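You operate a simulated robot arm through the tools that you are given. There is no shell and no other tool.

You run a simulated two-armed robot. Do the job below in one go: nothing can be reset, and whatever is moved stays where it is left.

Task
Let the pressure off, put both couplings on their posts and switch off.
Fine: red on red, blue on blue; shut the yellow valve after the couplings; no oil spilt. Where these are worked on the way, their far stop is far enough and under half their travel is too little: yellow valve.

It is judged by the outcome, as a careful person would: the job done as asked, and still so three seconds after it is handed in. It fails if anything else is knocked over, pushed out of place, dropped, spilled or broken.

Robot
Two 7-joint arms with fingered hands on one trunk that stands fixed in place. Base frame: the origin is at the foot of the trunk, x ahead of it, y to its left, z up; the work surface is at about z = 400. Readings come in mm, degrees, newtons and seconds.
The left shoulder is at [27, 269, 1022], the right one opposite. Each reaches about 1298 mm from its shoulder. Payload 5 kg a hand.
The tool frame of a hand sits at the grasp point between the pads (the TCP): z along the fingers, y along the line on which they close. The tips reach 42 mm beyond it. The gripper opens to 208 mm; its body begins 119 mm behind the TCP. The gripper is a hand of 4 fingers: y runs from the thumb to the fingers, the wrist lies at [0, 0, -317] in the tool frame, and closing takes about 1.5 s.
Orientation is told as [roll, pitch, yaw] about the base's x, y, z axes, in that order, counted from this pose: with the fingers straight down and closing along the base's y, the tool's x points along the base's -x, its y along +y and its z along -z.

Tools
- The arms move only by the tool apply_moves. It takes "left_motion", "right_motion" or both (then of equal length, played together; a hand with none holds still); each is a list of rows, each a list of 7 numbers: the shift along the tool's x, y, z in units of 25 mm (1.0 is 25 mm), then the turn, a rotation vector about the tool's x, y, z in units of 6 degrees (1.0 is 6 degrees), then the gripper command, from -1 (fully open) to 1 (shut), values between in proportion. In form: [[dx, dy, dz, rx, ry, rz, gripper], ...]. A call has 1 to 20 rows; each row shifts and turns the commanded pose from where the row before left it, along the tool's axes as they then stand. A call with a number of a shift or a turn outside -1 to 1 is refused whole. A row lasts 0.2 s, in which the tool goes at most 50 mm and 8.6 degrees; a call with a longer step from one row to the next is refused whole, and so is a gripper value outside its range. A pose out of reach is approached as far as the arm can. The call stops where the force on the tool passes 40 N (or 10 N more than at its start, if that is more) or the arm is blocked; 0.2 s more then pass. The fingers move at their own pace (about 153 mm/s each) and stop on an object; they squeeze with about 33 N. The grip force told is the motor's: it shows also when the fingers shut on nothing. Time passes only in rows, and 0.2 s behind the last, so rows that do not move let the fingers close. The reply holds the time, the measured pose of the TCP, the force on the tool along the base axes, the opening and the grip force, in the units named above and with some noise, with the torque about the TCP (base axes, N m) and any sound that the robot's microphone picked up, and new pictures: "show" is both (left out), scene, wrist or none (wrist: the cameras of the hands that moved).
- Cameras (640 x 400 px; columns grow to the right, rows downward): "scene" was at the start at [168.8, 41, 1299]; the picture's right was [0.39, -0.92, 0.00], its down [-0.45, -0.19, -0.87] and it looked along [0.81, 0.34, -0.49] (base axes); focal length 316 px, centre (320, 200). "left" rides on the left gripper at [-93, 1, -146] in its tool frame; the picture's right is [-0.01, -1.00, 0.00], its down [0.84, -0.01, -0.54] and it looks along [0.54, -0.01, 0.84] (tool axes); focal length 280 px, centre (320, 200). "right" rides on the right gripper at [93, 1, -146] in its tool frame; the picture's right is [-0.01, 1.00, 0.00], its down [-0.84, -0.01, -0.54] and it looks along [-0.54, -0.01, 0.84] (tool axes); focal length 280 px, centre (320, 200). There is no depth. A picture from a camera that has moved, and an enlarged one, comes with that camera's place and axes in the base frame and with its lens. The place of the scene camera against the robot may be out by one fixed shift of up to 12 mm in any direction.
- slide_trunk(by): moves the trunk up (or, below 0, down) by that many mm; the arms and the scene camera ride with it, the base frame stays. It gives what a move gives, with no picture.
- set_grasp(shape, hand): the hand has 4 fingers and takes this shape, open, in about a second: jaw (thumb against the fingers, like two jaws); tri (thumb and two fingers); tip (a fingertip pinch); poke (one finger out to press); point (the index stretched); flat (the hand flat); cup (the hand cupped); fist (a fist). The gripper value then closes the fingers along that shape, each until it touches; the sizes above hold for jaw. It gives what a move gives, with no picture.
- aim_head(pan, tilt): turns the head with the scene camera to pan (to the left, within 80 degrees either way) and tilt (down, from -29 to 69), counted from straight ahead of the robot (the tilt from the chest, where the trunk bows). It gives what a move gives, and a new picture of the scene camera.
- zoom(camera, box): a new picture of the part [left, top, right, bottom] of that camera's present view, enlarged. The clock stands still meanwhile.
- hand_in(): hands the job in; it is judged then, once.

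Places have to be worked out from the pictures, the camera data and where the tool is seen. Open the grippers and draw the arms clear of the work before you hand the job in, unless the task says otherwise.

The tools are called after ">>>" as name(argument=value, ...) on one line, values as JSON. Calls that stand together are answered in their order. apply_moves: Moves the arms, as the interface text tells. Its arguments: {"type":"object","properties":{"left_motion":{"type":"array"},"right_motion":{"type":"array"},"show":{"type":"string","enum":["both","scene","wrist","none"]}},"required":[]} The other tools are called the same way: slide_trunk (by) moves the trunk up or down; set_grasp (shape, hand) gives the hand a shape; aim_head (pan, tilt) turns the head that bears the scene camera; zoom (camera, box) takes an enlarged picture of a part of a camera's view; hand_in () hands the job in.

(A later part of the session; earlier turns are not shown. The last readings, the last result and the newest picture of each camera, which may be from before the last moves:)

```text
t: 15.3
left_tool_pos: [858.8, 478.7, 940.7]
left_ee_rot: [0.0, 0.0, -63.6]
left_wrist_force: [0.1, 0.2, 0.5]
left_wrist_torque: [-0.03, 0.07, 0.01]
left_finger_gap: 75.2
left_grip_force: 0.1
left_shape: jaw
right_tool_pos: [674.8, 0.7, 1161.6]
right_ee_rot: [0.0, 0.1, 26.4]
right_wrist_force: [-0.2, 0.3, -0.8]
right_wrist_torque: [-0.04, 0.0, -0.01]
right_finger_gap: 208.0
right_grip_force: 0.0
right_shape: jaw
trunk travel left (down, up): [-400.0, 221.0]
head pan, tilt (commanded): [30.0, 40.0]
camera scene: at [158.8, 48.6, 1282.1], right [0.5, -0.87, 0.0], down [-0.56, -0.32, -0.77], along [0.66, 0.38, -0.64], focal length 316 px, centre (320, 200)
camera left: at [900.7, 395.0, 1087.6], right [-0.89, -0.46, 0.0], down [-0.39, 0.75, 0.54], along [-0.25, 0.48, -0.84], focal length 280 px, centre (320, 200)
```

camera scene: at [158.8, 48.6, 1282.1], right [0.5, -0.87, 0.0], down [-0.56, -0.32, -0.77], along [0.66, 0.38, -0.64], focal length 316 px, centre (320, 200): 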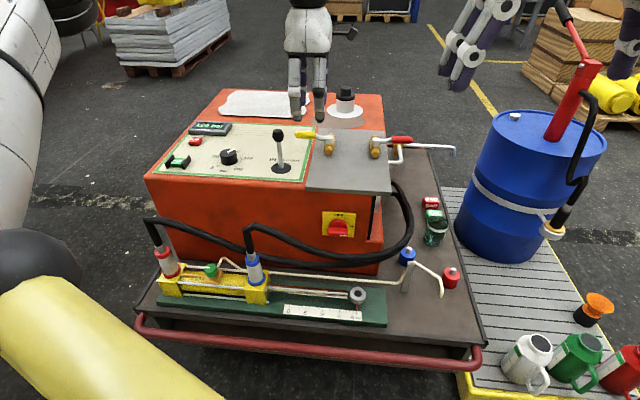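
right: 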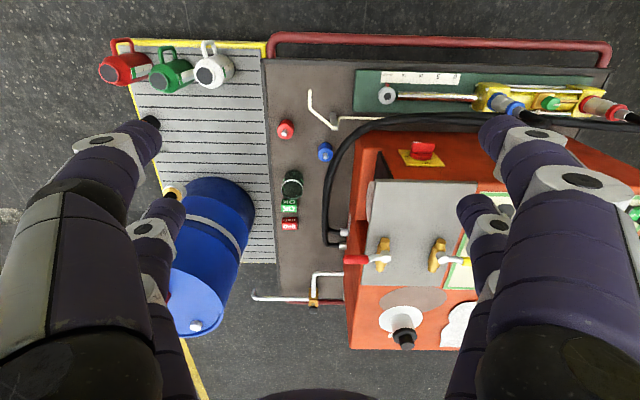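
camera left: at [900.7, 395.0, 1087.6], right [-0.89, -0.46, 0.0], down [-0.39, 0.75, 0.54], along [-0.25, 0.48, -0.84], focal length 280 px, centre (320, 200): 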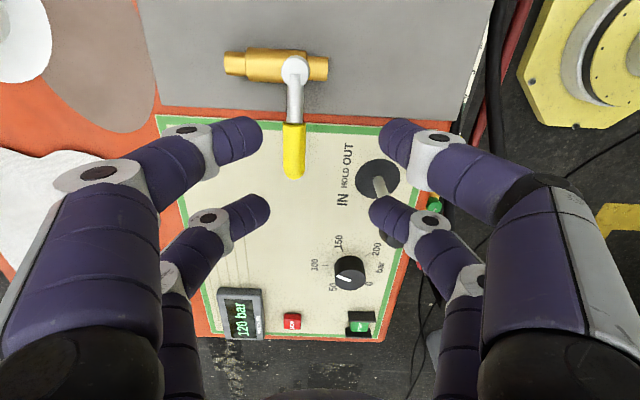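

The handle lies at u≈1006 from v≈37 to 92, between the finger lines. I narrow the jaw to about 57 mm, shift forward 24 mm and lower to z≈880 to check alignment.

>>> apply_moves(left_motion=[[-0.04, 0.48, 0, 0, 0, 0, 0.45], [-0.04, 0.48, 0, 0, 0, 0, 0.45], [0, 0, 0.6, 0, 0, 0, 0.45], [0, 0, 0.6, 0, 0, 0, 0.45], [0, 0, 0.6, 0, 0, 0, 0.45], [0, 0, 0.6, 0, 0, 0, 0.45]], show="both")

>>> zoom(camera="scene", box=[240, 70, 400, 170])

```text
t: 16.7
left_tool_pos: [880.0, 486.8, 881.1]
left_ee_rot: [0.0, 0.0, -63.7]
left_wrist_force: [-0.3, 0.4, -0.4]
left_wrist_torque: [-0.01, 0.01, -0.04]
left_finger_gap: 57.7
left_grip_force: 0.0
left_shape: jaw
right_tool_pos: [673.8, 0.1, 1162.6]
right_ee_rot: [0.0, 0.0, 26.4]
right_wrist_force: [0.4, 0.7, -0.8]
right_wrist_torque: [0.01, 0.0, 0.03]
right_finger_gap: 207.8
right_grip_force: 0.0
right_shape: jaw
trunk travel left (down, up): [-400.0, 221.0]
head pan, tilt (commanded): [30.0, 40.0]
camera scene: at [158.9, 48.6, 1282.1], right [0.5, -0.87, 0.0], down [-0.56, -0.32, -0.77], along [0.66, 0.38, -0.64], focal length 316 px, centre (320, 200)
camera left: at [922.7, 403.6, 1027.7], right [-0.89, -0.46, 0.0], down [-0.39, 0.75, 0.54], along [-0.25, 0.48, -0.84], focal length 280 px, centre (320, 200)
```

scene: 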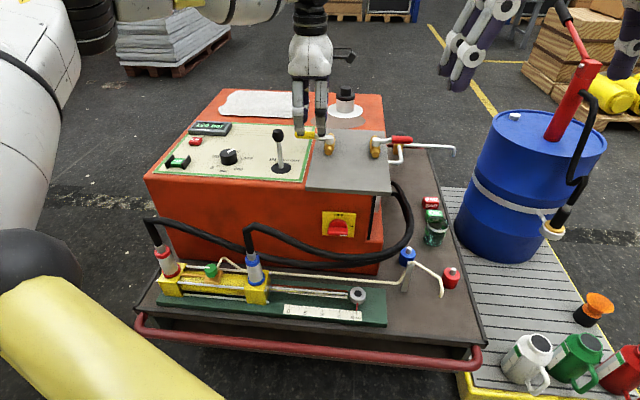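
left: 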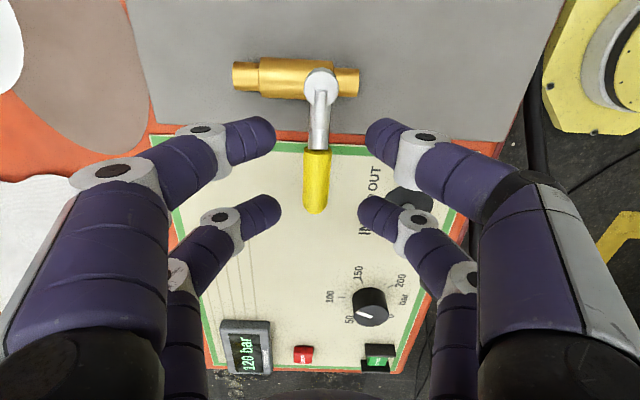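

```text
4.00 times, centred on (320, 120) of scene
camera zoom: at [158.9, 48.6, 1282.1], right [0.5, -0.87, 0.0], down [-0.56, -0.32, -0.77], along [0.66, 0.38, -0.64], focal length 1262 px, centre (320, 520)
```

zoom: 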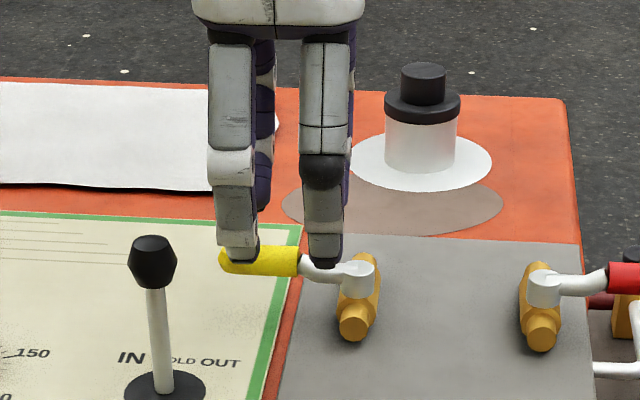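

The handle is centred between the fingers. I lower 25 mm so the fingers straddle it.

>>> apply_moves(left_motion=[[0, 0, 0.5, 0, 0, 0, 0.45], [0, 0, 0.5, 0, 0, 0, 0.45]], show="wrist")

>>> zoom(camera="scene", box=[250, 80, 370, 160])

```text
t: 17.3
left_tool_pos: [880.4, 487.4, 856.3]
left_ee_rot: [0.1, 0.0, -63.7]
left_wrist_force: [0.2, 0.6, -0.1]
left_wrist_torque: [0.03, -0.02, 0.02]
left_finger_gap: 57.6
left_grip_force: 0.2
left_shape: jaw
right_tool_pos: [675.1, 0.1, 1162.7]
right_ee_rot: [0.0, 0.0, 26.4]
right_wrist_force: [-0.3, -1.0, -0.2]
right_wrist_torque: [-0.02, 0.02, 0.04]
right_finger_gap: 208.0
right_grip_force: 0.1
right_shape: jaw
trunk travel left (down, up): [-400.0, 221.0]
head pan, tilt (commanded): [30.0, 40.0]
camera left: at [922.9, 403.4, 1003.4], right [-0.89, -0.46, 0.0], down [-0.39, 0.75, 0.54], along [-0.25, 0.48, -0.84], focal length 280 px, centre (320, 200)
```

left: 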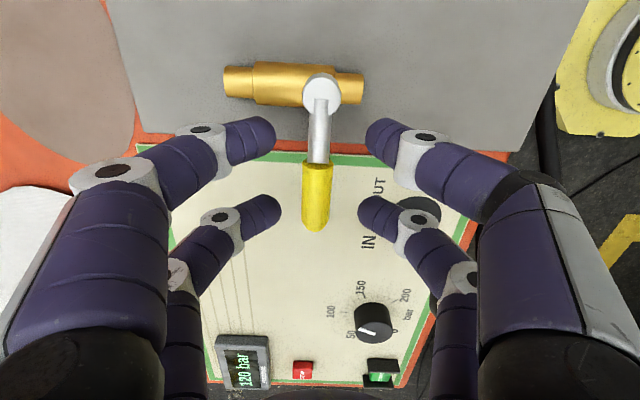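

```text
5.00 times, centred on (310, 120) of scene
camera zoom: at [158.8, 48.5, 1282.1], right [0.5, -0.87, 0.0], down [-0.56, -0.32, -0.77], along [0.66, 0.38, -0.64], focal length 1577 px, centre (370, 600)
```

zoom: 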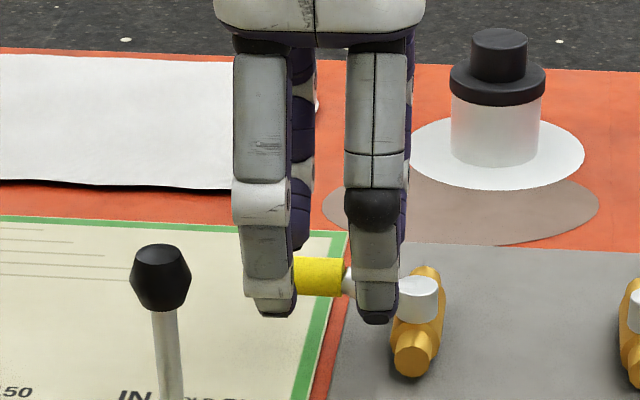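

Fingers now straddle the grip with play on both sides. I try the swing toward the robot first, in small steps, watching the force.

>>> apply_moves(left_motion=[[0, -0.2, 0, 0, 0, 0, 0.45], [0, -0.2, 0, 0, 0, 0, 0.45], [0, -0.2, 0, 0, 0, 0, 0.45], [0, -0.2, 0, 0, 0, 0, 0.45], [0, -0.1, 0, 0, 0, 0, 0.45]], show="wrist")

```text
t: 18.5
left_tool_pos: [859.6, 479.2, 855.6]
left_ee_rot: [0.0, 0.0, -63.6]
left_wrist_force: [2.6, 0.9, 1.4]
left_wrist_torque: [0.1, -0.1, -0.08]
left_finger_gap: 58.2
left_grip_force: 0.1
left_shape: jaw
right_tool_pos: [675.2, 0.7, 1163.2]
right_ee_rot: [0.0, 0.1, 26.4]
right_wrist_force: [0.5, 0.0, -0.3]
right_wrist_torque: [-0.01, 0.01, -0.01]
right_finger_gap: 207.6
right_grip_force: 0.1
right_shape: jaw
trunk travel left (down, up): [-400.0, 221.0]
head pan, tilt (commanded): [30.0, 40.0]
camera left: at [902.5, 393.4, 1003.2], right [-0.89, -0.46, 0.0], down [-0.39, 0.75, 0.54], along [-0.25, 0.48, -0.84], focal length 280 px, centre (320, 200)
```

left: 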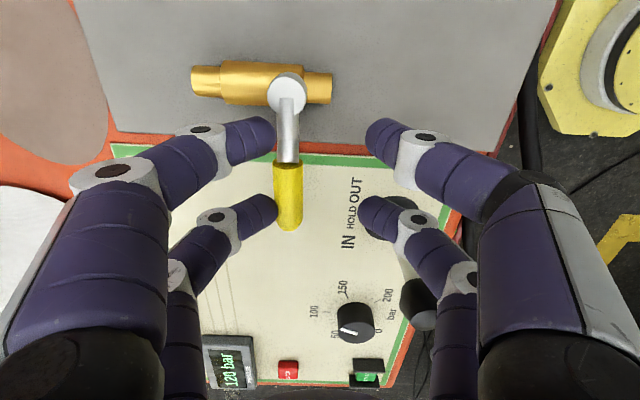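

Contact just made (≈3 N) at the far fingers. I follow the arc about the hub toward the robot for about 12° and see whether the handle yields.

>>> apply_moves(left_motion=[[-0.006, -0.12, 0, 0, 0, -0.5, 0.45], [-0.006, -0.12, 0, 0, 0, -0.5, 0.45], [-0.006, -0.12, 0, 0, 0, -0.5, 0.45], [-0.006, -0.12, 0, 0, 0, -0.5, 0.45]], show="wrist")

```text
t: 19.5
left_tool_pos: [850.5, 472.4, 856.2]
left_ee_rot: [-0.1, 0.0, -51.5]
left_wrist_force: [2.5, -0.3, 1.2]
left_wrist_torque: [0.06, -0.07, -0.1]
left_finger_gap: 58.4
left_grip_force: 0.0
left_shape: jaw
right_tool_pos: [675.0, 0.5, 1161.9]
right_ee_rot: [0.0, 0.0, 26.4]
right_wrist_force: [0.5, -0.9, 0.1]
right_wrist_torque: [0.0, -0.04, 0.02]
right_finger_gap: 207.9
right_grip_force: 0.1
right_shape: jaw
trunk travel left (down, up): [-400.0, 221.0]
head pan, tilt (commanded): [30.0, 40.0]
camera left: at [908.7, 398.5, 1003.5], right [-0.77, -0.63, 0.0], down [-0.53, 0.65, 0.54], along [-0.34, 0.42, -0.84], focal length 280 px, centre (320, 200)
```

left: 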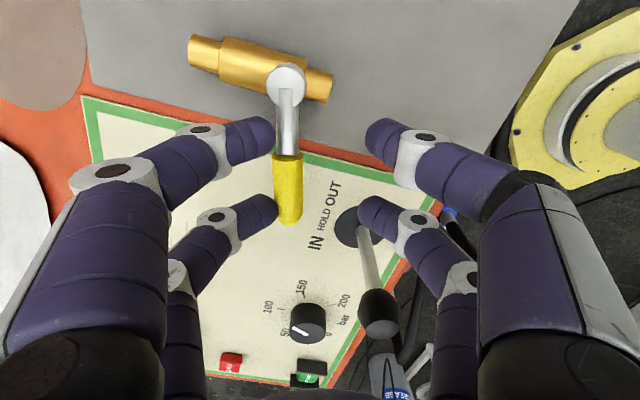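

The handle turns freely with the hand at about 2.5 N, so this is the opening direction. I continue along the arc.

>>> apply_moves(left_motion=[[-0.012, -0.234, 0, 0, 0, -1, 0.45], [-0.012, -0.234, 0, 0, 0, -1, 0.45], [-0.012, -0.234, 0, 0, 0, -1, 0.45], [-0.012, -0.234, 0, 0, 0, -1, 0.45], [-0.012, -0.234, 0, 0, 0, -1, 0.45], [-0.012, -0.234, 0, 0, 0, -1, 0.45]], show="both")

```text
t: 20.9
left_tool_pos: [831.9, 442.1, 856.4]
left_ee_rot: [-0.1, 0.0, -15.5]
left_wrist_force: [1.1, 0.7, -0.4]
left_wrist_torque: [0.1, -0.08, -0.08]
left_finger_gap: 58.1
left_grip_force: 0.1
left_shape: jaw
right_tool_pos: [675.5, 0.4, 1161.9]
right_ee_rot: [0.1, 0.0, 26.5]
right_wrist_force: [-0.8, 0.5, -0.2]
right_wrist_torque: [-0.01, 0.0, 0.02]
right_finger_gap: 208.1
right_grip_force: 0.0
right_shape: jaw
trunk travel left (down, up): [-400.0, 221.0]
head pan, tilt (commanded): [30.0, 40.0]
camera scene: at [158.7, 48.5, 1282.1], right [0.5, -0.87, 0.0], down [-0.56, -0.32, -0.77], along [0.66, 0.38, -0.64], focal length 316 px, centre (320, 200)
camera left: at [921.4, 418.0, 1002.9], right [-0.25, -0.97, 0.0], down [-0.82, 0.21, 0.54], along [-0.52, 0.14, -0.84], focal length 280 px, centre (320, 200)
```

scene: 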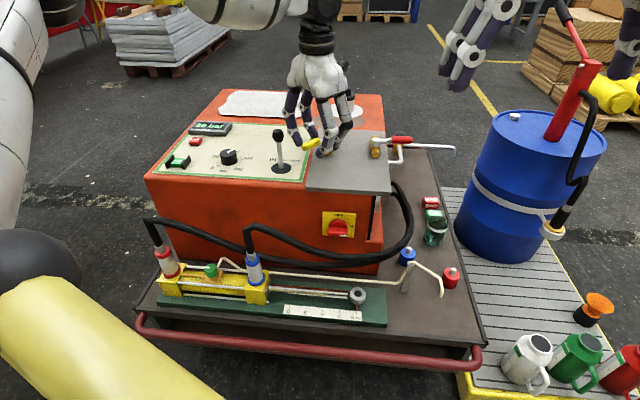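
left: 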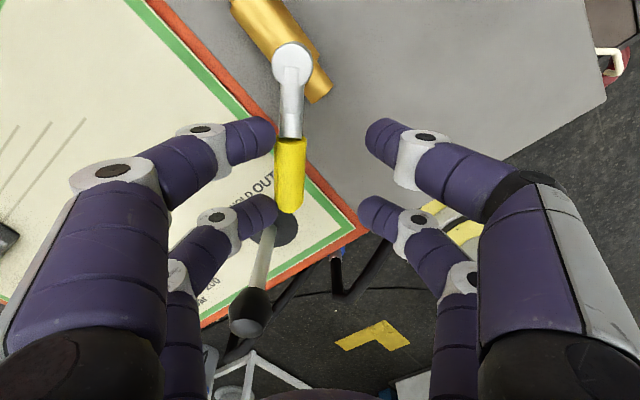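

Handle at about 48° now and the display has changed; I'll read it while continuing.

>>> zoom(camera="scene", box=[180, 110, 260, 160])

>>> apply_moves(left_motion=[[-0.012, -0.234, 0, 0, 0, -1, 0.45], [-0.012, -0.234, 0, 0, 0, -1, 0.45], [-0.012, -0.234, 0, 0, 0, -1, 0.45], [-0.012, -0.234, 0, 0, 0, -1, 0.45], [-0.012, -0.234, 0, 0, 0, -1, 0.45], [-0.012, -0.234, 0, 0, 0, -1, 0.45]], show="both")

>>> zoom(camera="scene", box=[180, 100, 380, 225])

```text
8.00 times, centred on (220, 135) of scene
camera zoom: at [158.7, 48.5, 1282.1], right [0.5, -0.87, 0.0], down [-0.56, -0.32, -0.77], along [0.66, 0.38, -0.64], focal length 2524 px, centre (1120, 720)
```

zoom: 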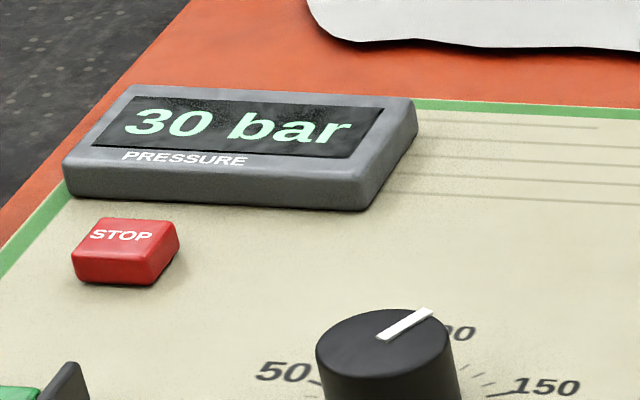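

```text
t: 22.3
left_tool_pos: [833.5, 407.4, 855.4]
left_ee_rot: [-0.1, 0.0, 20.5]
left_wrist_force: [-0.4, 1.8, 0.6]
left_wrist_torque: [0.12, 0.06, -0.02]
left_finger_gap: 58.2
left_grip_force: 0.0
left_shape: jaw
right_tool_pos: [675.3, -1.1, 1162.5]
right_ee_rot: [0.0, 0.0, 26.4]
right_wrist_force: [0.0, 0.1, -0.1]
right_wrist_torque: [0.0, 0.02, 0.01]
right_finger_gap: 207.6
right_grip_force: 0.0
right_shape: jaw
trunk travel left (down, up): [-400.0, 221.0]
head pan, tilt (commanded): [30.0, 40.0]
camera scene: at [158.6, 48.5, 1282.2], right [0.5, -0.87, 0.0], down [-0.56, -0.32, -0.77], along [0.66, 0.38, -0.64], focal length 316 px, centre (320, 200)
camera left: at [918.6, 440.4, 1002.5], right [0.36, -0.93, 0.0], down [-0.78, -0.31, 0.54], along [-0.5, -0.2, -0.84], focal length 280 px, centre (320, 200)
```

scene: 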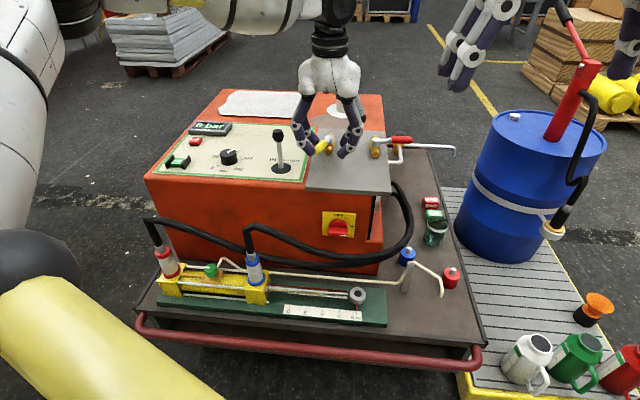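
left: 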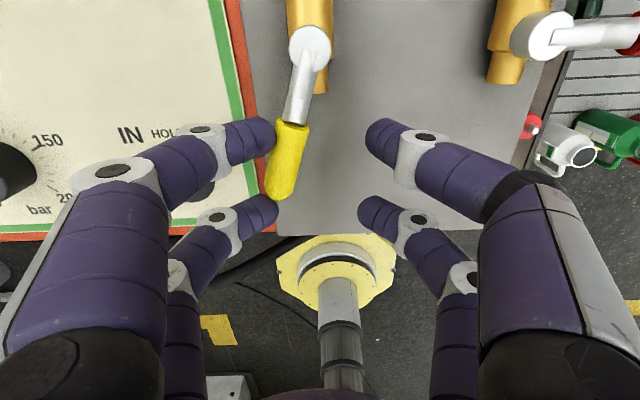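

```text
3.20 times, centred on (280, 162) of scene
camera zoom: at [158.6, 48.5, 1282.2], right [0.5, -0.87, 0.0], down [-0.56, -0.32, -0.77], along [0.66, 0.38, -0.64], focal length 1010 px, centre (448, 320)
```

zoom: 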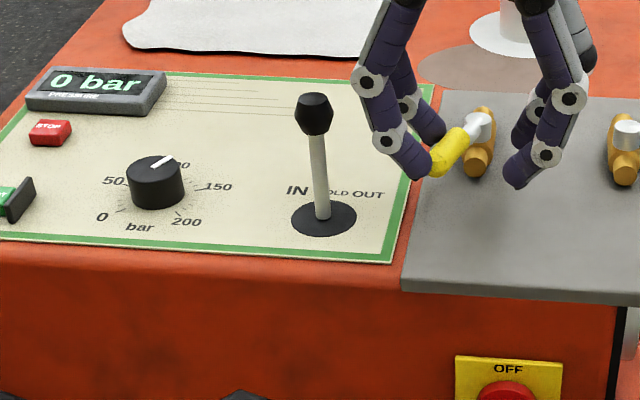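

Pressure reads 0 bar; the handle still lags at about 70–75°. I push it on gently toward its far stop, watching force.

>>> apply_moves(left_motion=[[0, -0.2, 0, 0, 0, -1, 0.45], [0, -0.2, 0, 0, 0, 0, 0.45], [0, -0.2, 0, 0, 0, 0, 0.45], [0, -0.2, 0, 0, 0, 0, 0.45], [0, -0.2, 0, 0, 0, 0, 0.45]], show="wrist")

>>> zoom(camera="scene", box=[260, 90, 400, 178])

```text
t: 23.5
left_tool_pos: [841.6, 384.6, 856.3]
left_ee_rot: [0.0, -0.1, 26.4]
left_wrist_force: [-20.7, -1.9, 3.0]
left_wrist_torque: [0.03, 0.74, 0.93]
left_finger_gap: 60.1
left_grip_force: 0.0
left_shape: jaw
right_tool_pos: [673.2, -0.6, 1162.4]
right_ee_rot: [0.0, 0.0, 26.4]
right_wrist_force: [0.9, -0.1, 0.1]
right_wrist_torque: [0.0, -0.02, -0.03]
right_finger_gap: 207.6
right_grip_force: 0.0
right_shape: jaw
trunk travel left (down, up): [-400.0, 221.0]
head pan, tilt (commanded): [30.0, 40.0]
camera left: at [924.2, 426.2, 1003.7], right [0.46, -0.89, 0.0], down [-0.75, -0.39, 0.54], along [-0.48, -0.25, -0.84], focal length 280 px, centre (320, 200)
```

left: 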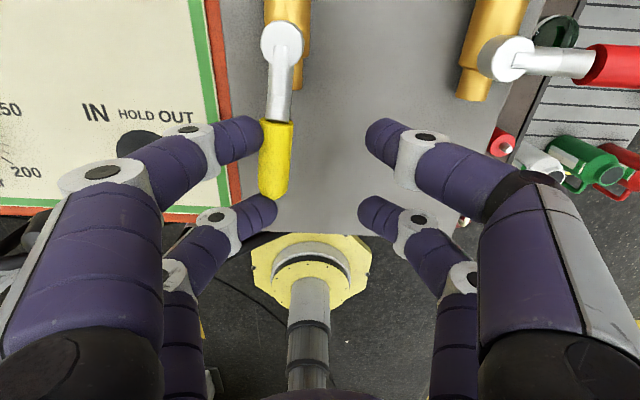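

```text
4.55 times, centred on (330, 134) of scene
camera zoom: at [157.5, 48.3, 1282.3], right [0.5, -0.87, 0.0], down [-0.56, -0.32, -0.77], along [0.66, 0.38, -0.64], focal length 1434 px, centre (274, 500)
```

zoom: 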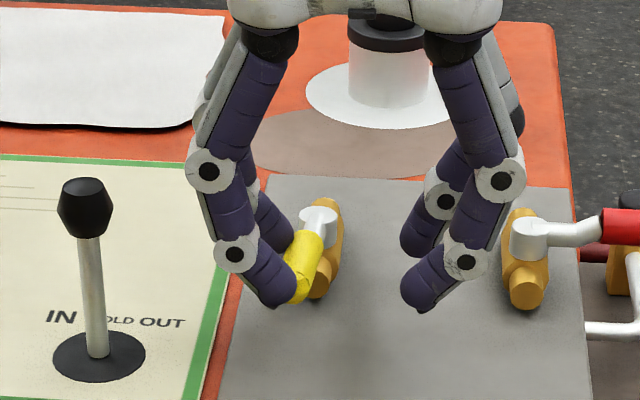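

Force rose to ~20 N with the handle in line with its body – it is at its far stop. I back the hand off leftwards and check the handle's angle and the display.

>>> apply_moves(left_motion=[[0, 0.3, 0, 0, 0, 0, 0.45], [0, 0.3, 0, 0, 0, 0, 0.45]], show="wrist")

>>> zoom(camera="scene", box=[170, 90, 410, 240])

```text
t: 24.1
left_tool_pos: [838.0, 398.5, 857.0]
left_ee_rot: [-0.1, 0.0, 26.3]
left_wrist_force: [1.2, 1.2, -0.6]
left_wrist_torque: [-0.04, -0.04, 0.01]
left_finger_gap: 57.7
left_grip_force: 0.0
left_shape: jaw
right_tool_pos: [674.7, -0.1, 1162.2]
right_ee_rot: [-0.1, 0.0, 26.4]
right_wrist_force: [0.3, 0.3, -0.2]
right_wrist_torque: [0.0, -0.02, 0.01]
right_finger_gap: 208.0
right_grip_force: 0.2
right_shape: jaw
trunk travel left (down, up): [-400.0, 221.0]
head pan, tilt (commanded): [30.0, 40.0]
camera left: at [919.9, 440.3, 1003.2], right [0.46, -0.89, 0.0], down [-0.75, -0.39, 0.54], along [-0.48, -0.25, -0.84], focal length 280 px, centre (320, 200)
```

left: 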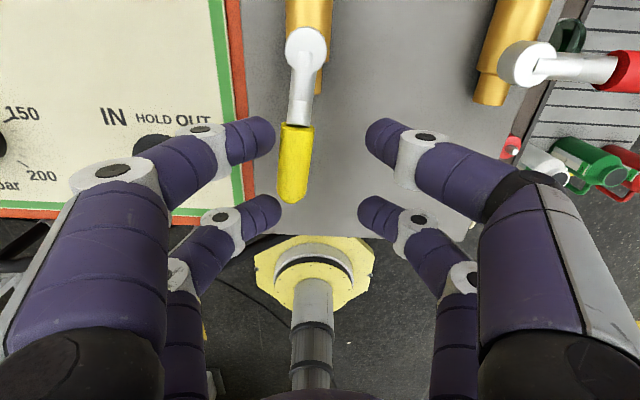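

```text
2.67 times, centred on (290, 165) of scene
camera zoom: at [158.6, 48.5, 1282.1], right [0.5, -0.87, 0.0], down [-0.56, -0.32, -0.77], along [0.66, 0.38, -0.64], focal length 841 px, centre (400, 293)
```

zoom: 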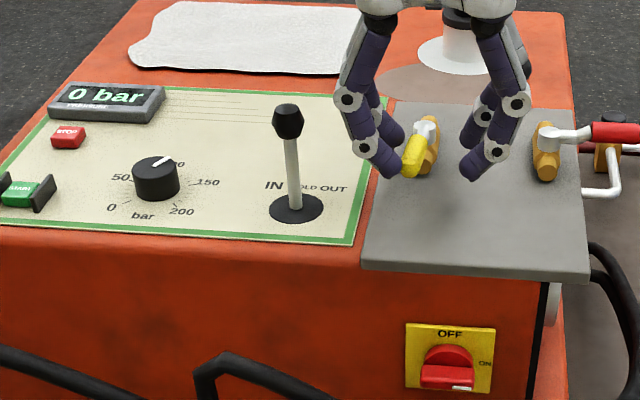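

The handle lies ~85° round and 0 bar shows: pressure is off. Next I lift the left hand straight up and back out leftward, while the right hand turns in place (yaw +30°, then pitched so its fingers point forward, 30° down) for taking the blue coupling.

>>> apply_moves(left_motion=[[0, 0, -0.95, 0, 0, 0, 0.45], [0, 0, -0.95, 0, 0, 0, 0.45], [0, 0, -0.95, 0, 0, 0, 0.45], [0, 0, -0.95, 0, 0, 0, 0.45], [0, 0, -0.95, 0, 0, 0, 0.45], [0, 0, -0.95, 0, 0, 0, 0.45], [0, 0, -0.95, 0, 0, 0, 0.45], [0.15, 0.95, 0, 0, 0, 0, 0.45], [0.15, 0.95, 0, 0, 0, 0, 0.45], [0.15, 0.95, 0, 0, 0, 0, 0.45], [0.15, 0.95, 0, 0, 0, 0, 0.45], [0.15, 0.95, 0, 0, 0, 0, 0.45], [0.15, 0.95, 0, 0, 0, 0, 0.45], [0.15, 0.95, 0, 0, 0, 0, 0.45], [0.15, 0.95, 0, 0, 0, 0, 0.45]], right_motion=[[0, 0, 0, 0, 0, -1, 0.1], [0, 0, 0, 0, 0, -1, 0.1], [0, 0, 0, 0, 0, -1, 0.1], [0, 0, 0, 0, 0, -1, 0.1], [0, 0, 0, 0, 0, -1, 0.1], [0, 0, 0, 0, -1, 0, 0.1], [0, 0, 0, 0, -1, 0, 0.1], [0, 0, 0, 0, -1, 0, 0.1], [0, 0, 0, 0, -1, 0, 0.1], [0, 0, 0, 0, -1, 0, 0.1], [0, 0, 0, 0, -1, 0, 0.1], [0, 0, 0, 0, -1, 0, 0.1], [0, 0, 0, 0, -1, 0, 0.1], [0, 0, 0, 0, -1, 0, 0.1], [0, 0, 0, 0, -1, 0, 0.1]], show="both")

```text
t: 27.3
left_tool_pos: [726.9, 553.7, 1020.9]
left_ee_rot: [0.1, 0.0, 26.4]
left_wrist_force: [0.2, 0.1, 0.3]
left_wrist_torque: [0.01, 0.07, 0.0]
left_finger_gap: 57.4
left_grip_force: 0.0
left_shape: jaw
right_tool_pos: [675.0, -0.1, 1162.7]
right_ee_rot: [0.0, -60.2, 56.4]
right_wrist_force: [1.4, 1.1, 1.5]
right_wrist_torque: [-0.04, 0.04, -0.04]
right_finger_gap: 94.3
right_grip_force: 0.0
right_shape: jaw
trunk travel left (down, up): [-400.0, 221.0]
head pan, tilt (commanded): [30.0, 40.0]
camera scene: at [158.9, 48.5, 1282.1], right [0.5, -0.87, 0.0], down [-0.56, -0.32, -0.77], along [0.66, 0.38, -0.64], focal length 316 px, centre (320, 200)
camera right: at [577.3, -144.7, 1155.0], right [-0.83, 0.56, 0.01], down [-0.02, -0.05, 1.0], along [0.56, 0.83, 0.05], focal length 280 px, centre (320, 200)
camera left: at [809.2, 595.5, 1168.4], right [0.46, -0.89, 0.0], down [-0.75, -0.39, 0.54], along [-0.48, -0.25, -0.84], focal length 280 px, centre (320, 200)
```

scene: 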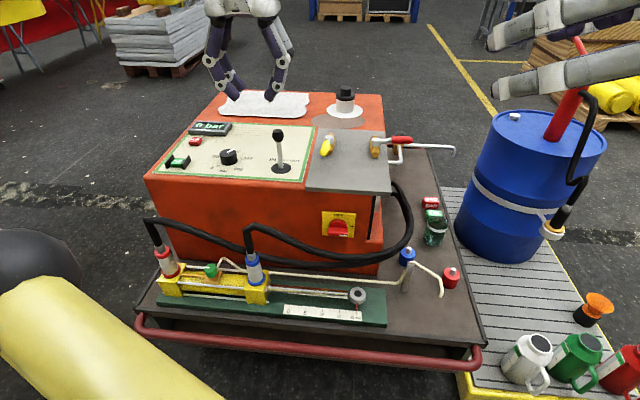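
right: 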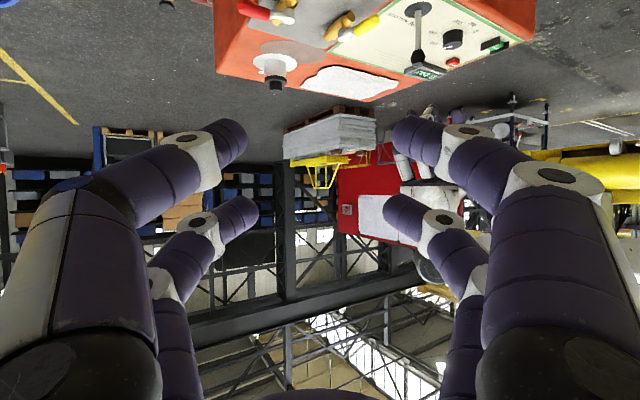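
left: 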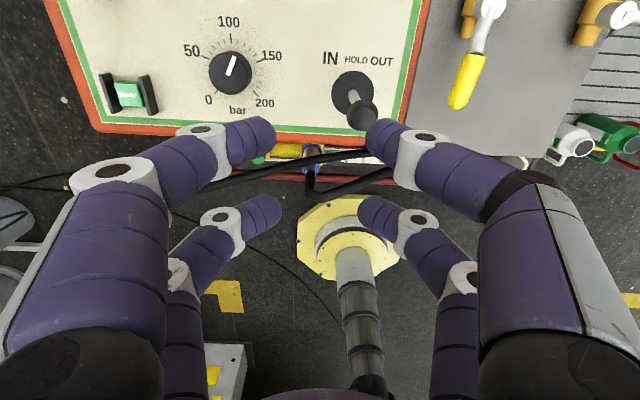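

Both moved cleanly and the display shows 0 bar. I finish parking the left hand to the left and lower the right hand to z≈750 in its new orientation, clear of the machine.

>>> apply_moves(left_motion=[[0.1, 0.92, -0.1, 0, 0, 0, 0.45], [0.1, 0.92, -0.1, 0, 0, 0, 0.45], [0.1, 0.92, -0.1, 0, 0, 0, 0.45], [0.1, 0.92, -0.1, 0, 0, 0, 0.45], [0.1, 0.92, -0.1, 0, 0, 0, 0.45], [0.1, 0.92, -0.1, 0, 0, 0, 0.45], [0.1, 0.92, -0.1, 0, 0, 0, 0.45], [0.1, 0.92, -0.1, 0, 0, 0, 0.45], [0, 0, 0, 0, 0, 0, 0.45], [0, 0, 0, 0, 0, 0, 0.45], [0, 0, 0, 0, 0, 0, 0.45], [0, 0, 0, 0, 0, 0, 0.45], [0, 0, 0, 0, 0, 0, 0.45], [0, 0, 0, 0, 0, 0, 0.45], [0, 0, 0, 0, 0, 0, 0.45], [0, 0, 0, 0, 0, 0, 0.45], [0, 0, 0, 0, 0, 0, 0.45]], right_motion=[[0.84, 0, 0.485, 0, 0, 0, 0.1], [0.84, 0, 0.485, 0, 0, 0, 0.1], [0.84, 0, 0.485, 0, 0, 0, 0.1], [0.84, 0, 0.485, 0, 0, 0, 0.1], [0.84, 0, 0.485, 0, 0, 0, 0.1], [0.84, 0, 0.485, 0, 0, 0, 0.1], [0.84, 0, 0.485, 0, 0, 0, 0.1], [0.84, 0, 0.485, 0, 0, 0, 0.1], [0.84, 0, 0.485, 0, 0, 0, 0.1], [0.84, 0, 0.485, 0, 0, 0, 0.1], [0.84, 0, 0.485, 0, 0, 0, 0.1], [0.84, 0, 0.485, 0, 0, 0, 0.1], [0.84, 0, 0.485, 0, 0, 0, 0.1], [0.84, 0, 0.485, 0, 0, 0, 0.1], [0.84, 0, 0.485, 0, 0, 0, 0.1], [0.84, 0, 0.485, 0, 0, 0, 0.1], [0.84, 0, 0.485, 0, 0, 0, 0.1]], show="both")

```text
t: 30.9
left_tool_pos: [626.9, 709.5, 1041.0]
left_ee_rot: [-0.1, 0.0, 26.4]
left_wrist_force: [-0.1, -0.1, 0.9]
left_wrist_torque: [0.04, 0.04, 0.01]
left_finger_gap: 57.4
left_grip_force: 0.0
left_shape: jaw
right_tool_pos: [675.2, -0.5, 750.8]
right_ee_rot: [0.0, -60.0, 56.4]
right_wrist_force: [0.0, -0.2, 0.0]
right_wrist_torque: [0.0, 0.03, 0.05]
right_finger_gap: 94.0
right_grip_force: 0.1
right_shape: jaw
trunk travel left (down, up): [-400.0, 221.0]
head pan, tilt (commanded): [30.0, 40.0]
camera scene: at [158.9, 48.4, 1282.1], right [0.5, -0.87, 0.0], down [-0.56, -0.32, -0.77], along [0.66, 0.38, -0.64], focal length 316 px, centre (320, 200)
camera right: at [577.3, -144.7, 742.7], right [-0.83, 0.56, 0.01], down [-0.02, -0.04, 1.0], along [0.56, 0.83, 0.05], focal length 280 px, centre (320, 200)
camera left: at [709.4, 751.5, 1188.7], right [0.46, -0.89, 0.0], down [-0.75, -0.39, 0.54], along [-0.48, -0.25, -0.84], focal length 280 px, centre (320, 200)
```

scene: 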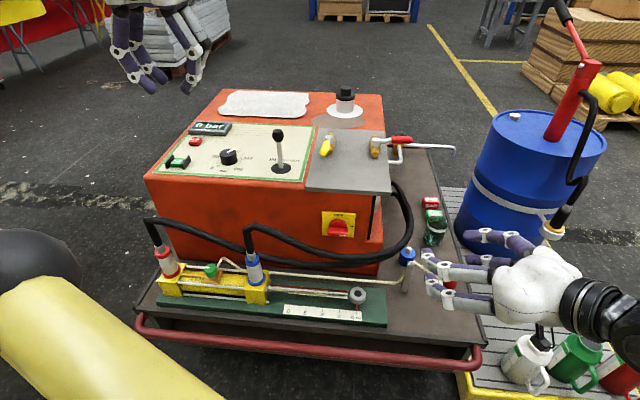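
right: 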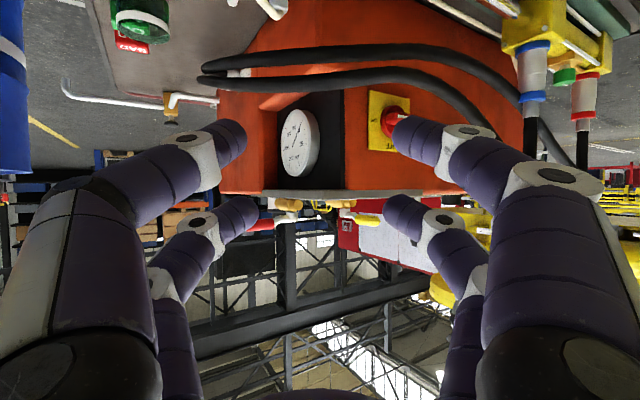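
left: 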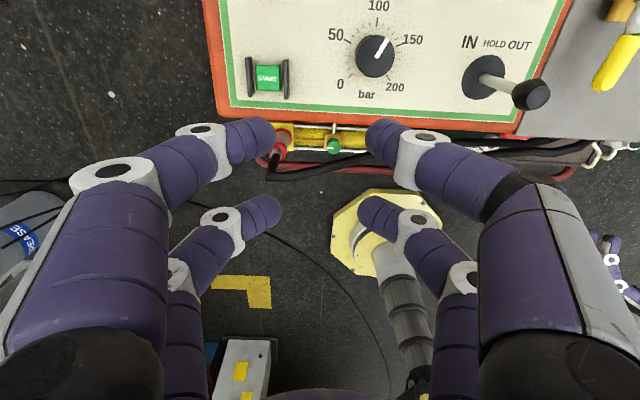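

Good side view (upside-down) of both couplings. I'll zoom to fix their heights and positions.

>>> zoom(camera="right", box=[480, 0, 640, 150])

>>> zoom(camera="scene", box=[380, 200, 560, 320])

```text
2.67 times, centred on (560, 75) of right
camera zoom: at [577.3, -144.7, 742.7], right [-0.83, 0.56, 0.01], down [-0.02, -0.04, 1.0], along [0.56, 0.83, 0.05], focal length 748 px, centre (-320, 533)
```

zoom: 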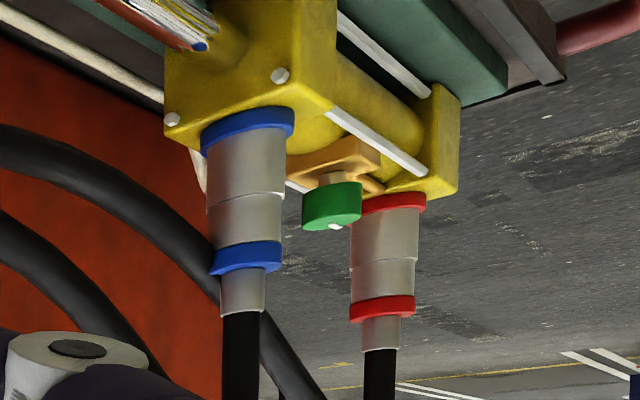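

```text
3.33 times, centred on (470, 260) of scene
camera zoom: at [158.9, 48.4, 1282.1], right [0.5, -0.87, 0.0], down [-0.56, -0.32, -0.77], along [0.66, 0.38, -0.64], focal length 1052 px, centre (-180, 0)
```

zoom: 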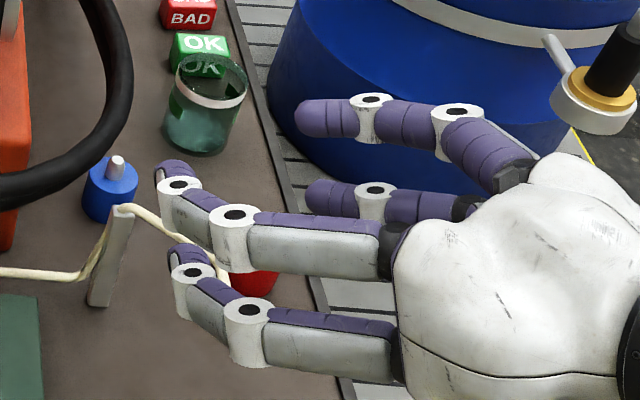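

Blue coupling: axis ≈(u 709, v 192), rings at z≈500 and 585; red: ≈(717, 451) same heights. I move the right hand to a pre-grasp point 160 mm back along its approach to the blue coupling.

>>> apply_moves(right_motion=[[0.012, 0.832, 0.516, 0, 0, 0, 0.1], [0.012, 0.832, 0.516, 0, 0, 0, 0.1], [0.012, 0.832, 0.516, 0, 0, 0, 0.1], [0.012, 0.832, 0.516, 0, 0, 0, 0.1], [0.012, 0.832, 0.516, 0, 0, 0, 0.1], [0.012, 0.832, 0.516, 0, 0, 0, 0.1], [0.012, 0.832, 0.516, 0, 0, 0, 0.1], [0.012, 0.832, 0.516, 0, 0, 0, 0.1], [0.012, 0.832, 0.516, 0, 0, 0, 0.1], [0.012, 0.832, 0.516, 0, 0, 0, 0.1], [0.012, 0.832, 0.516, 0, 0, 0, 0.1], [0.012, 0.832, 0.516, 0, 0, 0, 0.1], [0.012, 0.832, 0.516, 0, 0, 0, 0.1], [0.012, 0.832, 0.516, 0, 0, 0, 0.1], [0.012, 0.832, 0.516, 0, 0, 0, 0.1], [0.012, 0.832, 0.516, 0, 0, 0, 0.1], [0.012, 0.832, 0.516, 0, 0, 0, 0.1], [0.012, 0.832, 0.516, 0, 0, 0, 0.1]], show="both")

```text
t: 34.7
left_tool_pos: [626.8, 710.4, 1041.9]
left_ee_rot: [0.0, 0.0, 26.4]
left_wrist_force: [-0.1, -0.2, 0.4]
left_wrist_torque: [0.02, 0.0, 0.03]
left_finger_gap: 57.4
left_grip_force: 0.2
left_shape: jaw
right_tool_pos: [544.8, 238.5, 673.8]
right_ee_rot: [0.2, -59.9, 56.4]
right_wrist_force: [-0.1, -0.5, -0.6]
right_wrist_torque: [0.03, -0.03, 0.01]
right_finger_gap: 93.8
right_grip_force: 0.1
right_shape: jaw
right hand out of reach, approached as far as the arm can: row 12, 13, 14, 15, 16, 17, 18
trunk travel left (down, up): [-400.0, 221.0]
head pan, tilt (commanded): [30.0, 40.0]
camera scene: at [158.6, 48.4, 1282.2], right [0.5, -0.87, 0.0], down [-0.56, -0.32, -0.77], along [0.66, 0.38, -0.64], focal length 316 px, centre (320, 200)
camera right: at [447.3, 93.7, 666.3], right [-0.83, 0.56, 0.01], down [-0.01, -0.04, 1.0], along [0.56, 0.83, 0.04], focal length 280 px, centre (320, 200)
```

scene: 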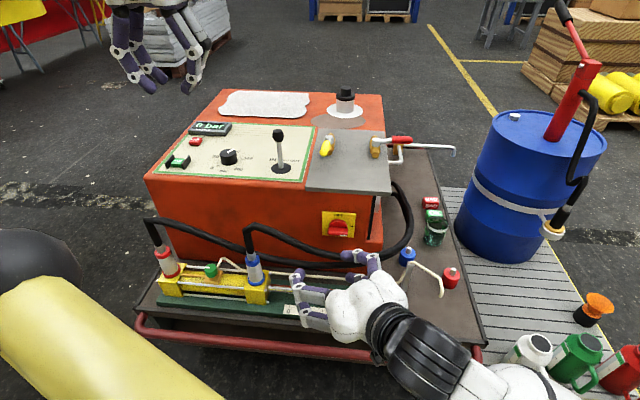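
right: 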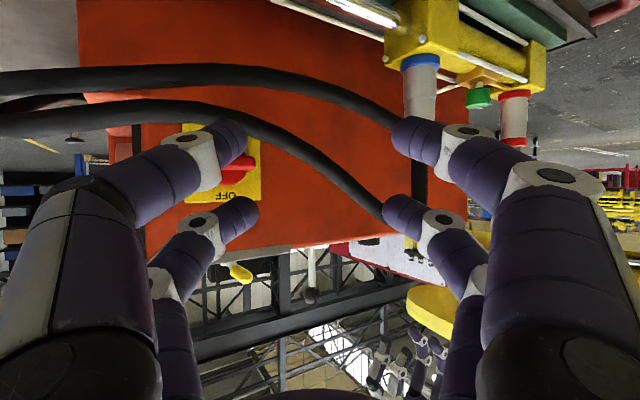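

The right arm couldn't reach past v≈−29 in this wrist attitude (palm up, camera underneath) – a joint limit, not distance. I back out the way I came and then try the flipped, camera-on-top attitude.

>>> apply_moves(right_motion=[[-0.012, -0.832, -0.516, 0, 0, 0, 0.1], [-0.012, -0.832, -0.516, 0, 0, 0, 0.1], [-0.012, -0.832, -0.516, 0, 0, 0, 0.1], [-0.012, -0.832, -0.516, 0, 0, 0, 0.1], [-0.012, -0.832, -0.516, 0, 0, 0, 0.1], [-0.012, -0.832, -0.516, 0, 0, 0, 0.1], [-0.012, -0.832, -0.516, 0, 0, 0, 0.1], [-0.012, -0.832, -0.516, 0, 0, 0, 0.1], [-0.012, -0.832, -0.516, 0, 0, 0, 0.1], [-0.012, -0.832, -0.516, 0, 0, 0, 0.1], [-0.012, -0.832, -0.516, 0, 0, 0, 0.1]], show="none")

```text
t: 37.1
left_tool_pos: [626.8, 709.6, 1041.9]
left_ee_rot: [-0.1, 0.0, 26.5]
left_wrist_force: [0.0, 0.2, 0.6]
left_wrist_torque: [0.03, -0.05, 0.0]
left_finger_gap: 57.1
left_grip_force: 0.1
left_shape: jaw
right_tool_pos: [669.1, 11.1, 748.1]
right_ee_rot: [0.0, -60.1, 56.5]
right_wrist_force: [-0.7, -0.5, 0.0]
right_wrist_torque: [0.0, 0.03, -0.04]
right_finger_gap: 93.8
right_grip_force: 0.1
right_shape: jaw
trunk travel left (down, up): [-400.0, 221.0]
head pan, tilt (commanded): [30.0, 40.0]
```

The commanded pose tracks what was reached, good. Now I test rolling the right hand about its own axis (+90° first) in free air.

>>> apply_moves(right_motion=[[0, 0, 0, 0, 0, 1, 0.1], [0, 0, 0, 0, 0, 1, 0.1], [0, 0, 0, 0, 0, 1, 0.1], [0, 0, 0, 0, 0, 1, 0.1], [0, 0, 0, 0, 0, 1, 0.1], [0, 0, 0, 0, 0, 1, 0.1], [0, 0, 0, 0, 0, 1, 0.1], [0, 0, 0, 0, 0, 1, 0.1], [0, 0, 0, 0, 0, 1, 0.1], [0, 0, 0, 0, 0, 1, 0.1], [0, 0, 0, 0, 0, 1, 0.1], [0, 0, 0, 0, 0, 1, 0.1], [0, 0, 0, 0, 0, 1, 0.1], [0, 0, 0, 0, 0, 1, 0.1], [0, 0, 0, 0, 0, 1, 0.1]], show="scene")

```text
t: 40.3
left_tool_pos: [626.8, 710.2, 1042.1]
left_ee_rot: [0.1, 0.0, 26.4]
left_wrist_force: [0.1, -0.2, 0.2]
left_wrist_torque: [0.04, 0.01, 0.01]
left_finger_gap: 57.4
left_grip_force: 0.0
left_shape: jaw
right_tool_pos: [668.4, 12.4, 747.1]
right_ee_rot: [60.0, 0.1, -33.7]
right_wrist_force: [-0.1, 0.4, -0.4]
right_wrist_torque: [-0.02, 0.01, -0.01]
right_finger_gap: 93.7
right_grip_force: 0.1
right_shape: jaw
trunk travel left (down, up): [-400.0, 221.0]
head pan, tilt (commanded): [30.0, 40.0]
camera scene: at [158.7, 48.4, 1282.1], right [0.5, -0.87, 0.0], down [-0.56, -0.32, -0.77], along [0.66, 0.38, -0.64], focal length 316 px, centre (320, 200)
```

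scene: 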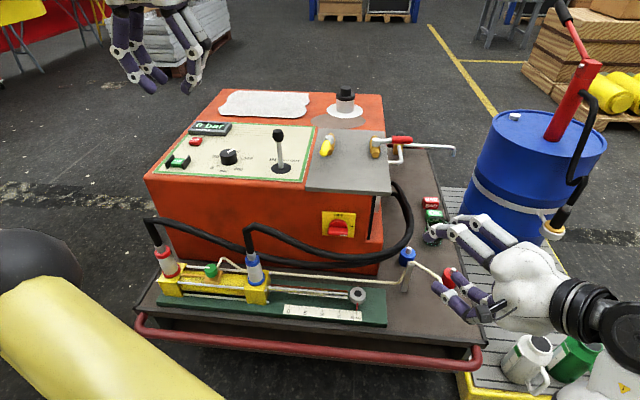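

Rolling works without a limit so far; I continue the remaining 90°.

>>> apply_moves(right_motion=[[0, 0, 0, 0, 0, 1, 0.1], [0, 0, 0, 0, 0, 1, 0.1], [0, 0, 0, 0, 0, 1, 0.1], [0, 0, 0, 0, 0, 1, 0.1], [0, 0, 0, 0, 0, 1, 0.1], [0, 0, 0, 0, 0, 1, 0.1], [0, 0, 0, 0, 0, 1, 0.1], [0, 0, 0, 0, 0, 1, 0.1], [0, 0, 0, 0, 0, 1, 0.1], [0, 0, 0, 0, 0, 1, 0.1], [0, 0, 0, 0, 0, 1, 0.1], [0, 0, 0, 0, 0, 1, 0.1], [0, 0, 0, 0, 0, 1, 0.1], [0, 0, 0, 0, 0, 1, 0.1], [0, 0, 0, 0, 0, 1, 0.1]], show="both")

```text
t: 43.7
left_tool_pos: [627.7, 710.7, 1041.0]
left_ee_rot: [0.1, 0.0, 26.4]
left_wrist_force: [0.2, -1.0, 0.1]
left_wrist_torque: [0.1, 0.03, -0.02]
left_finger_gap: 57.2
left_grip_force: 0.1
left_shape: jaw
right_tool_pos: [711.3, -140.1, 553.7]
right_ee_rot: [41.9, 47.5, -71.9]
right_wrist_force: [0.9, 0.2, -0.1]
right_wrist_torque: [0.05, 0.0, 0.06]
right_finger_gap: 93.6
right_grip_force: 0.0
right_shape: jaw
right hand out of reach, approached as far as the arm can: row 6, 7, 8, 9, 10, 11, 12, 13, 14, 15
trunk travel left (down, up): [-400.0, 221.0]
head pan, tilt (commanded): [30.0, 40.0]
stopped in row 15 (right hand): the arm was blocked; the commanded pose is now the measured one
camera scene: at [159.0, 48.0, 1282.2], right [0.5, -0.87, 0.0], down [-0.56, -0.32, -0.77], along [0.66, 0.38, -0.64], focal length 316 px, centre (320, 200)
camera right: at [623.9, -187.2, 697.0], right [0.86, -0.25, 0.44], down [-0.09, -0.93, -0.35], along [0.5, 0.27, -0.82], focal length 280 px, centre (320, 200)
```

scene: 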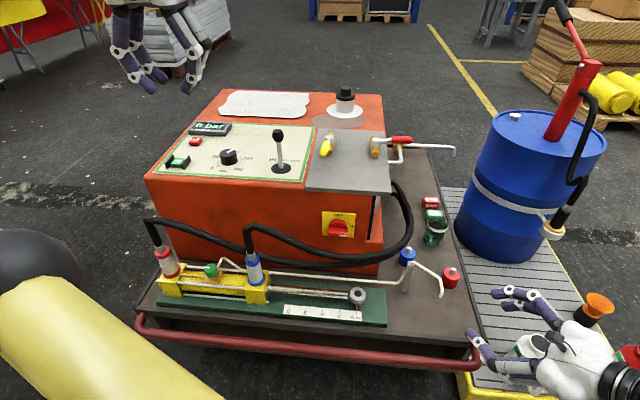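
right: 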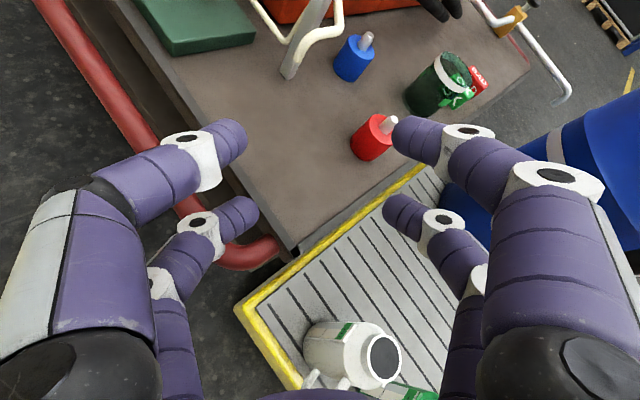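

The roll stopped at a limit after about 126° and the hand sagged toward the cart's corner; nothing is touched (forces <1 N, mug still upright). I lift straight up first before anything else.

>>> apply_moves(right_motion=[[0.59, 0.361, -0.402, 0, 0, 0, 0.1], [0.59, 0.361, -0.402, 0, 0, 0, 0.1], [0.59, 0.361, -0.402, 0, 0, 0, 0.1], [0.59, 0.361, -0.402, 0, 0, 0, 0.1], [0.59, 0.361, -0.402, 0, 0, 0, 0.1], [0.59, 0.361, -0.402, 0, 0, 0, 0.1]], show="scene")

```text
t: 45.3
left_tool_pos: [626.2, 709.0, 1042.1]
left_ee_rot: [0.0, 0.0, 26.5]
left_wrist_force: [0.6, 0.2, -0.5]
left_wrist_torque: [0.07, 0.04, -0.01]
left_finger_gap: 57.3
left_grip_force: 0.0
left_shape: jaw
right_tool_pos: [722.7, -217.7, 610.6]
right_ee_rot: [39.1, 43.7, -74.9]
right_wrist_force: [-1.3, 0.9, -0.2]
right_wrist_torque: [0.02, 0.0, -0.01]
right_finger_gap: 93.5
right_grip_force: 0.1
right_shape: jaw
right hand out of reach, approached as far as the arm can: row 3, 4, 5, 6
trunk travel left (down, up): [-400.0, 221.0]
head pan, tilt (commanded): [30.0, 40.0]
stopped in row 6 (right hand): the arm was blocked; the commanded pose is now the measured one
camera scene: at [158.8, 48.2, 1282.1], right [0.5, -0.87, 0.0], down [-0.56, -0.32, -0.77], along [0.66, 0.38, -0.64], focal length 316 px, centre (320, 200)
```

scene: 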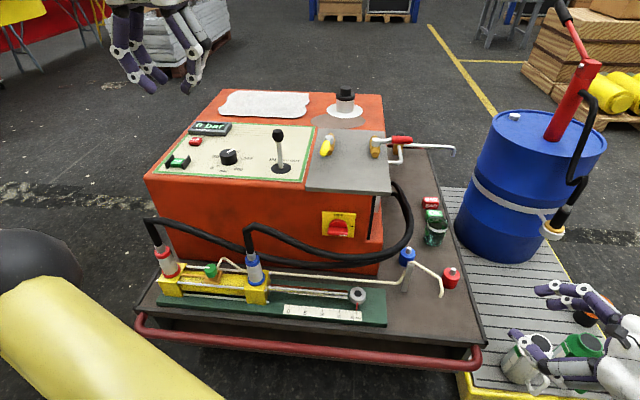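

Still near the limit and above the mugs; I roll the hand back (reverse direction) in place to free the wrist.

>>> apply_moves(right_motion=[[0, 0, 0, 0, 0, -1, 0.1], [0, 0, 0, 0, 0, -1, 0.1], [0, 0, 0, 0, 0, -1, 0.1], [0, 0, 0, 0, 0, -1, 0.1], [0, 0, 0, 0, 0, -1, 0.1], [0, 0, 0, 0, 0, -1, 0.1]], show="both")

```text
t: 46.7
left_tool_pos: [625.8, 709.9, 1043.1]
left_ee_rot: [0.1, 0.0, 26.4]
left_wrist_force: [-0.1, -0.9, 0.5]
left_wrist_torque: [-0.01, 0.0, -0.04]
left_finger_gap: 57.3
left_grip_force: 0.0
left_shape: jaw
right_tool_pos: [722.2, -214.1, 612.3]
right_ee_rot: [54.4, 17.0, -46.2]
right_wrist_force: [0.4, 0.1, -0.5]
right_wrist_torque: [-0.02, -0.02, -0.01]
right_finger_gap: 93.7
right_grip_force: 0.1
right_shape: jaw
trunk travel left (down, up): [-400.0, 221.0]
head pan, tilt (commanded): [30.0, 40.0]
camera scene: at [158.7, 48.5, 1282.2], right [0.5, -0.87, 0.0], down [-0.56, -0.32, -0.77], along [0.66, 0.38, -0.64], focal length 316 px, centre (320, 200)
camera right: at [592.2, -250.1, 721.9], right [0.6, 0.22, 0.77], down [0.3, -0.95, 0.04], along [0.75, 0.2, -0.63], focal length 280 px, centre (320, 200)
```

scene: 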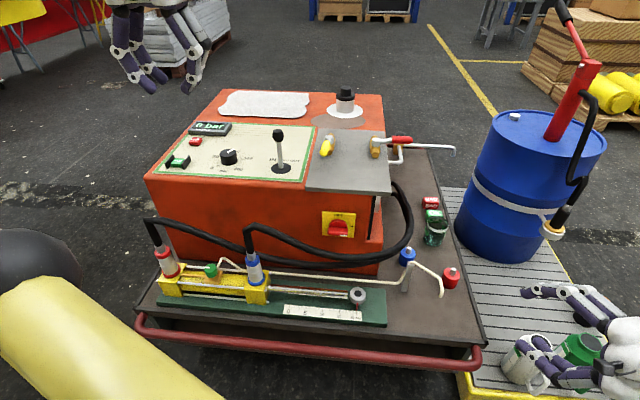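
right: 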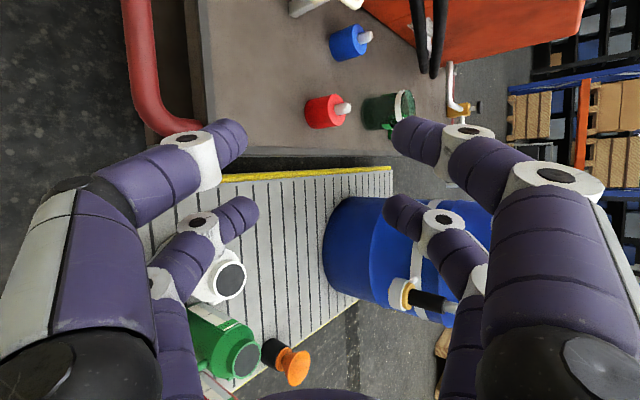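

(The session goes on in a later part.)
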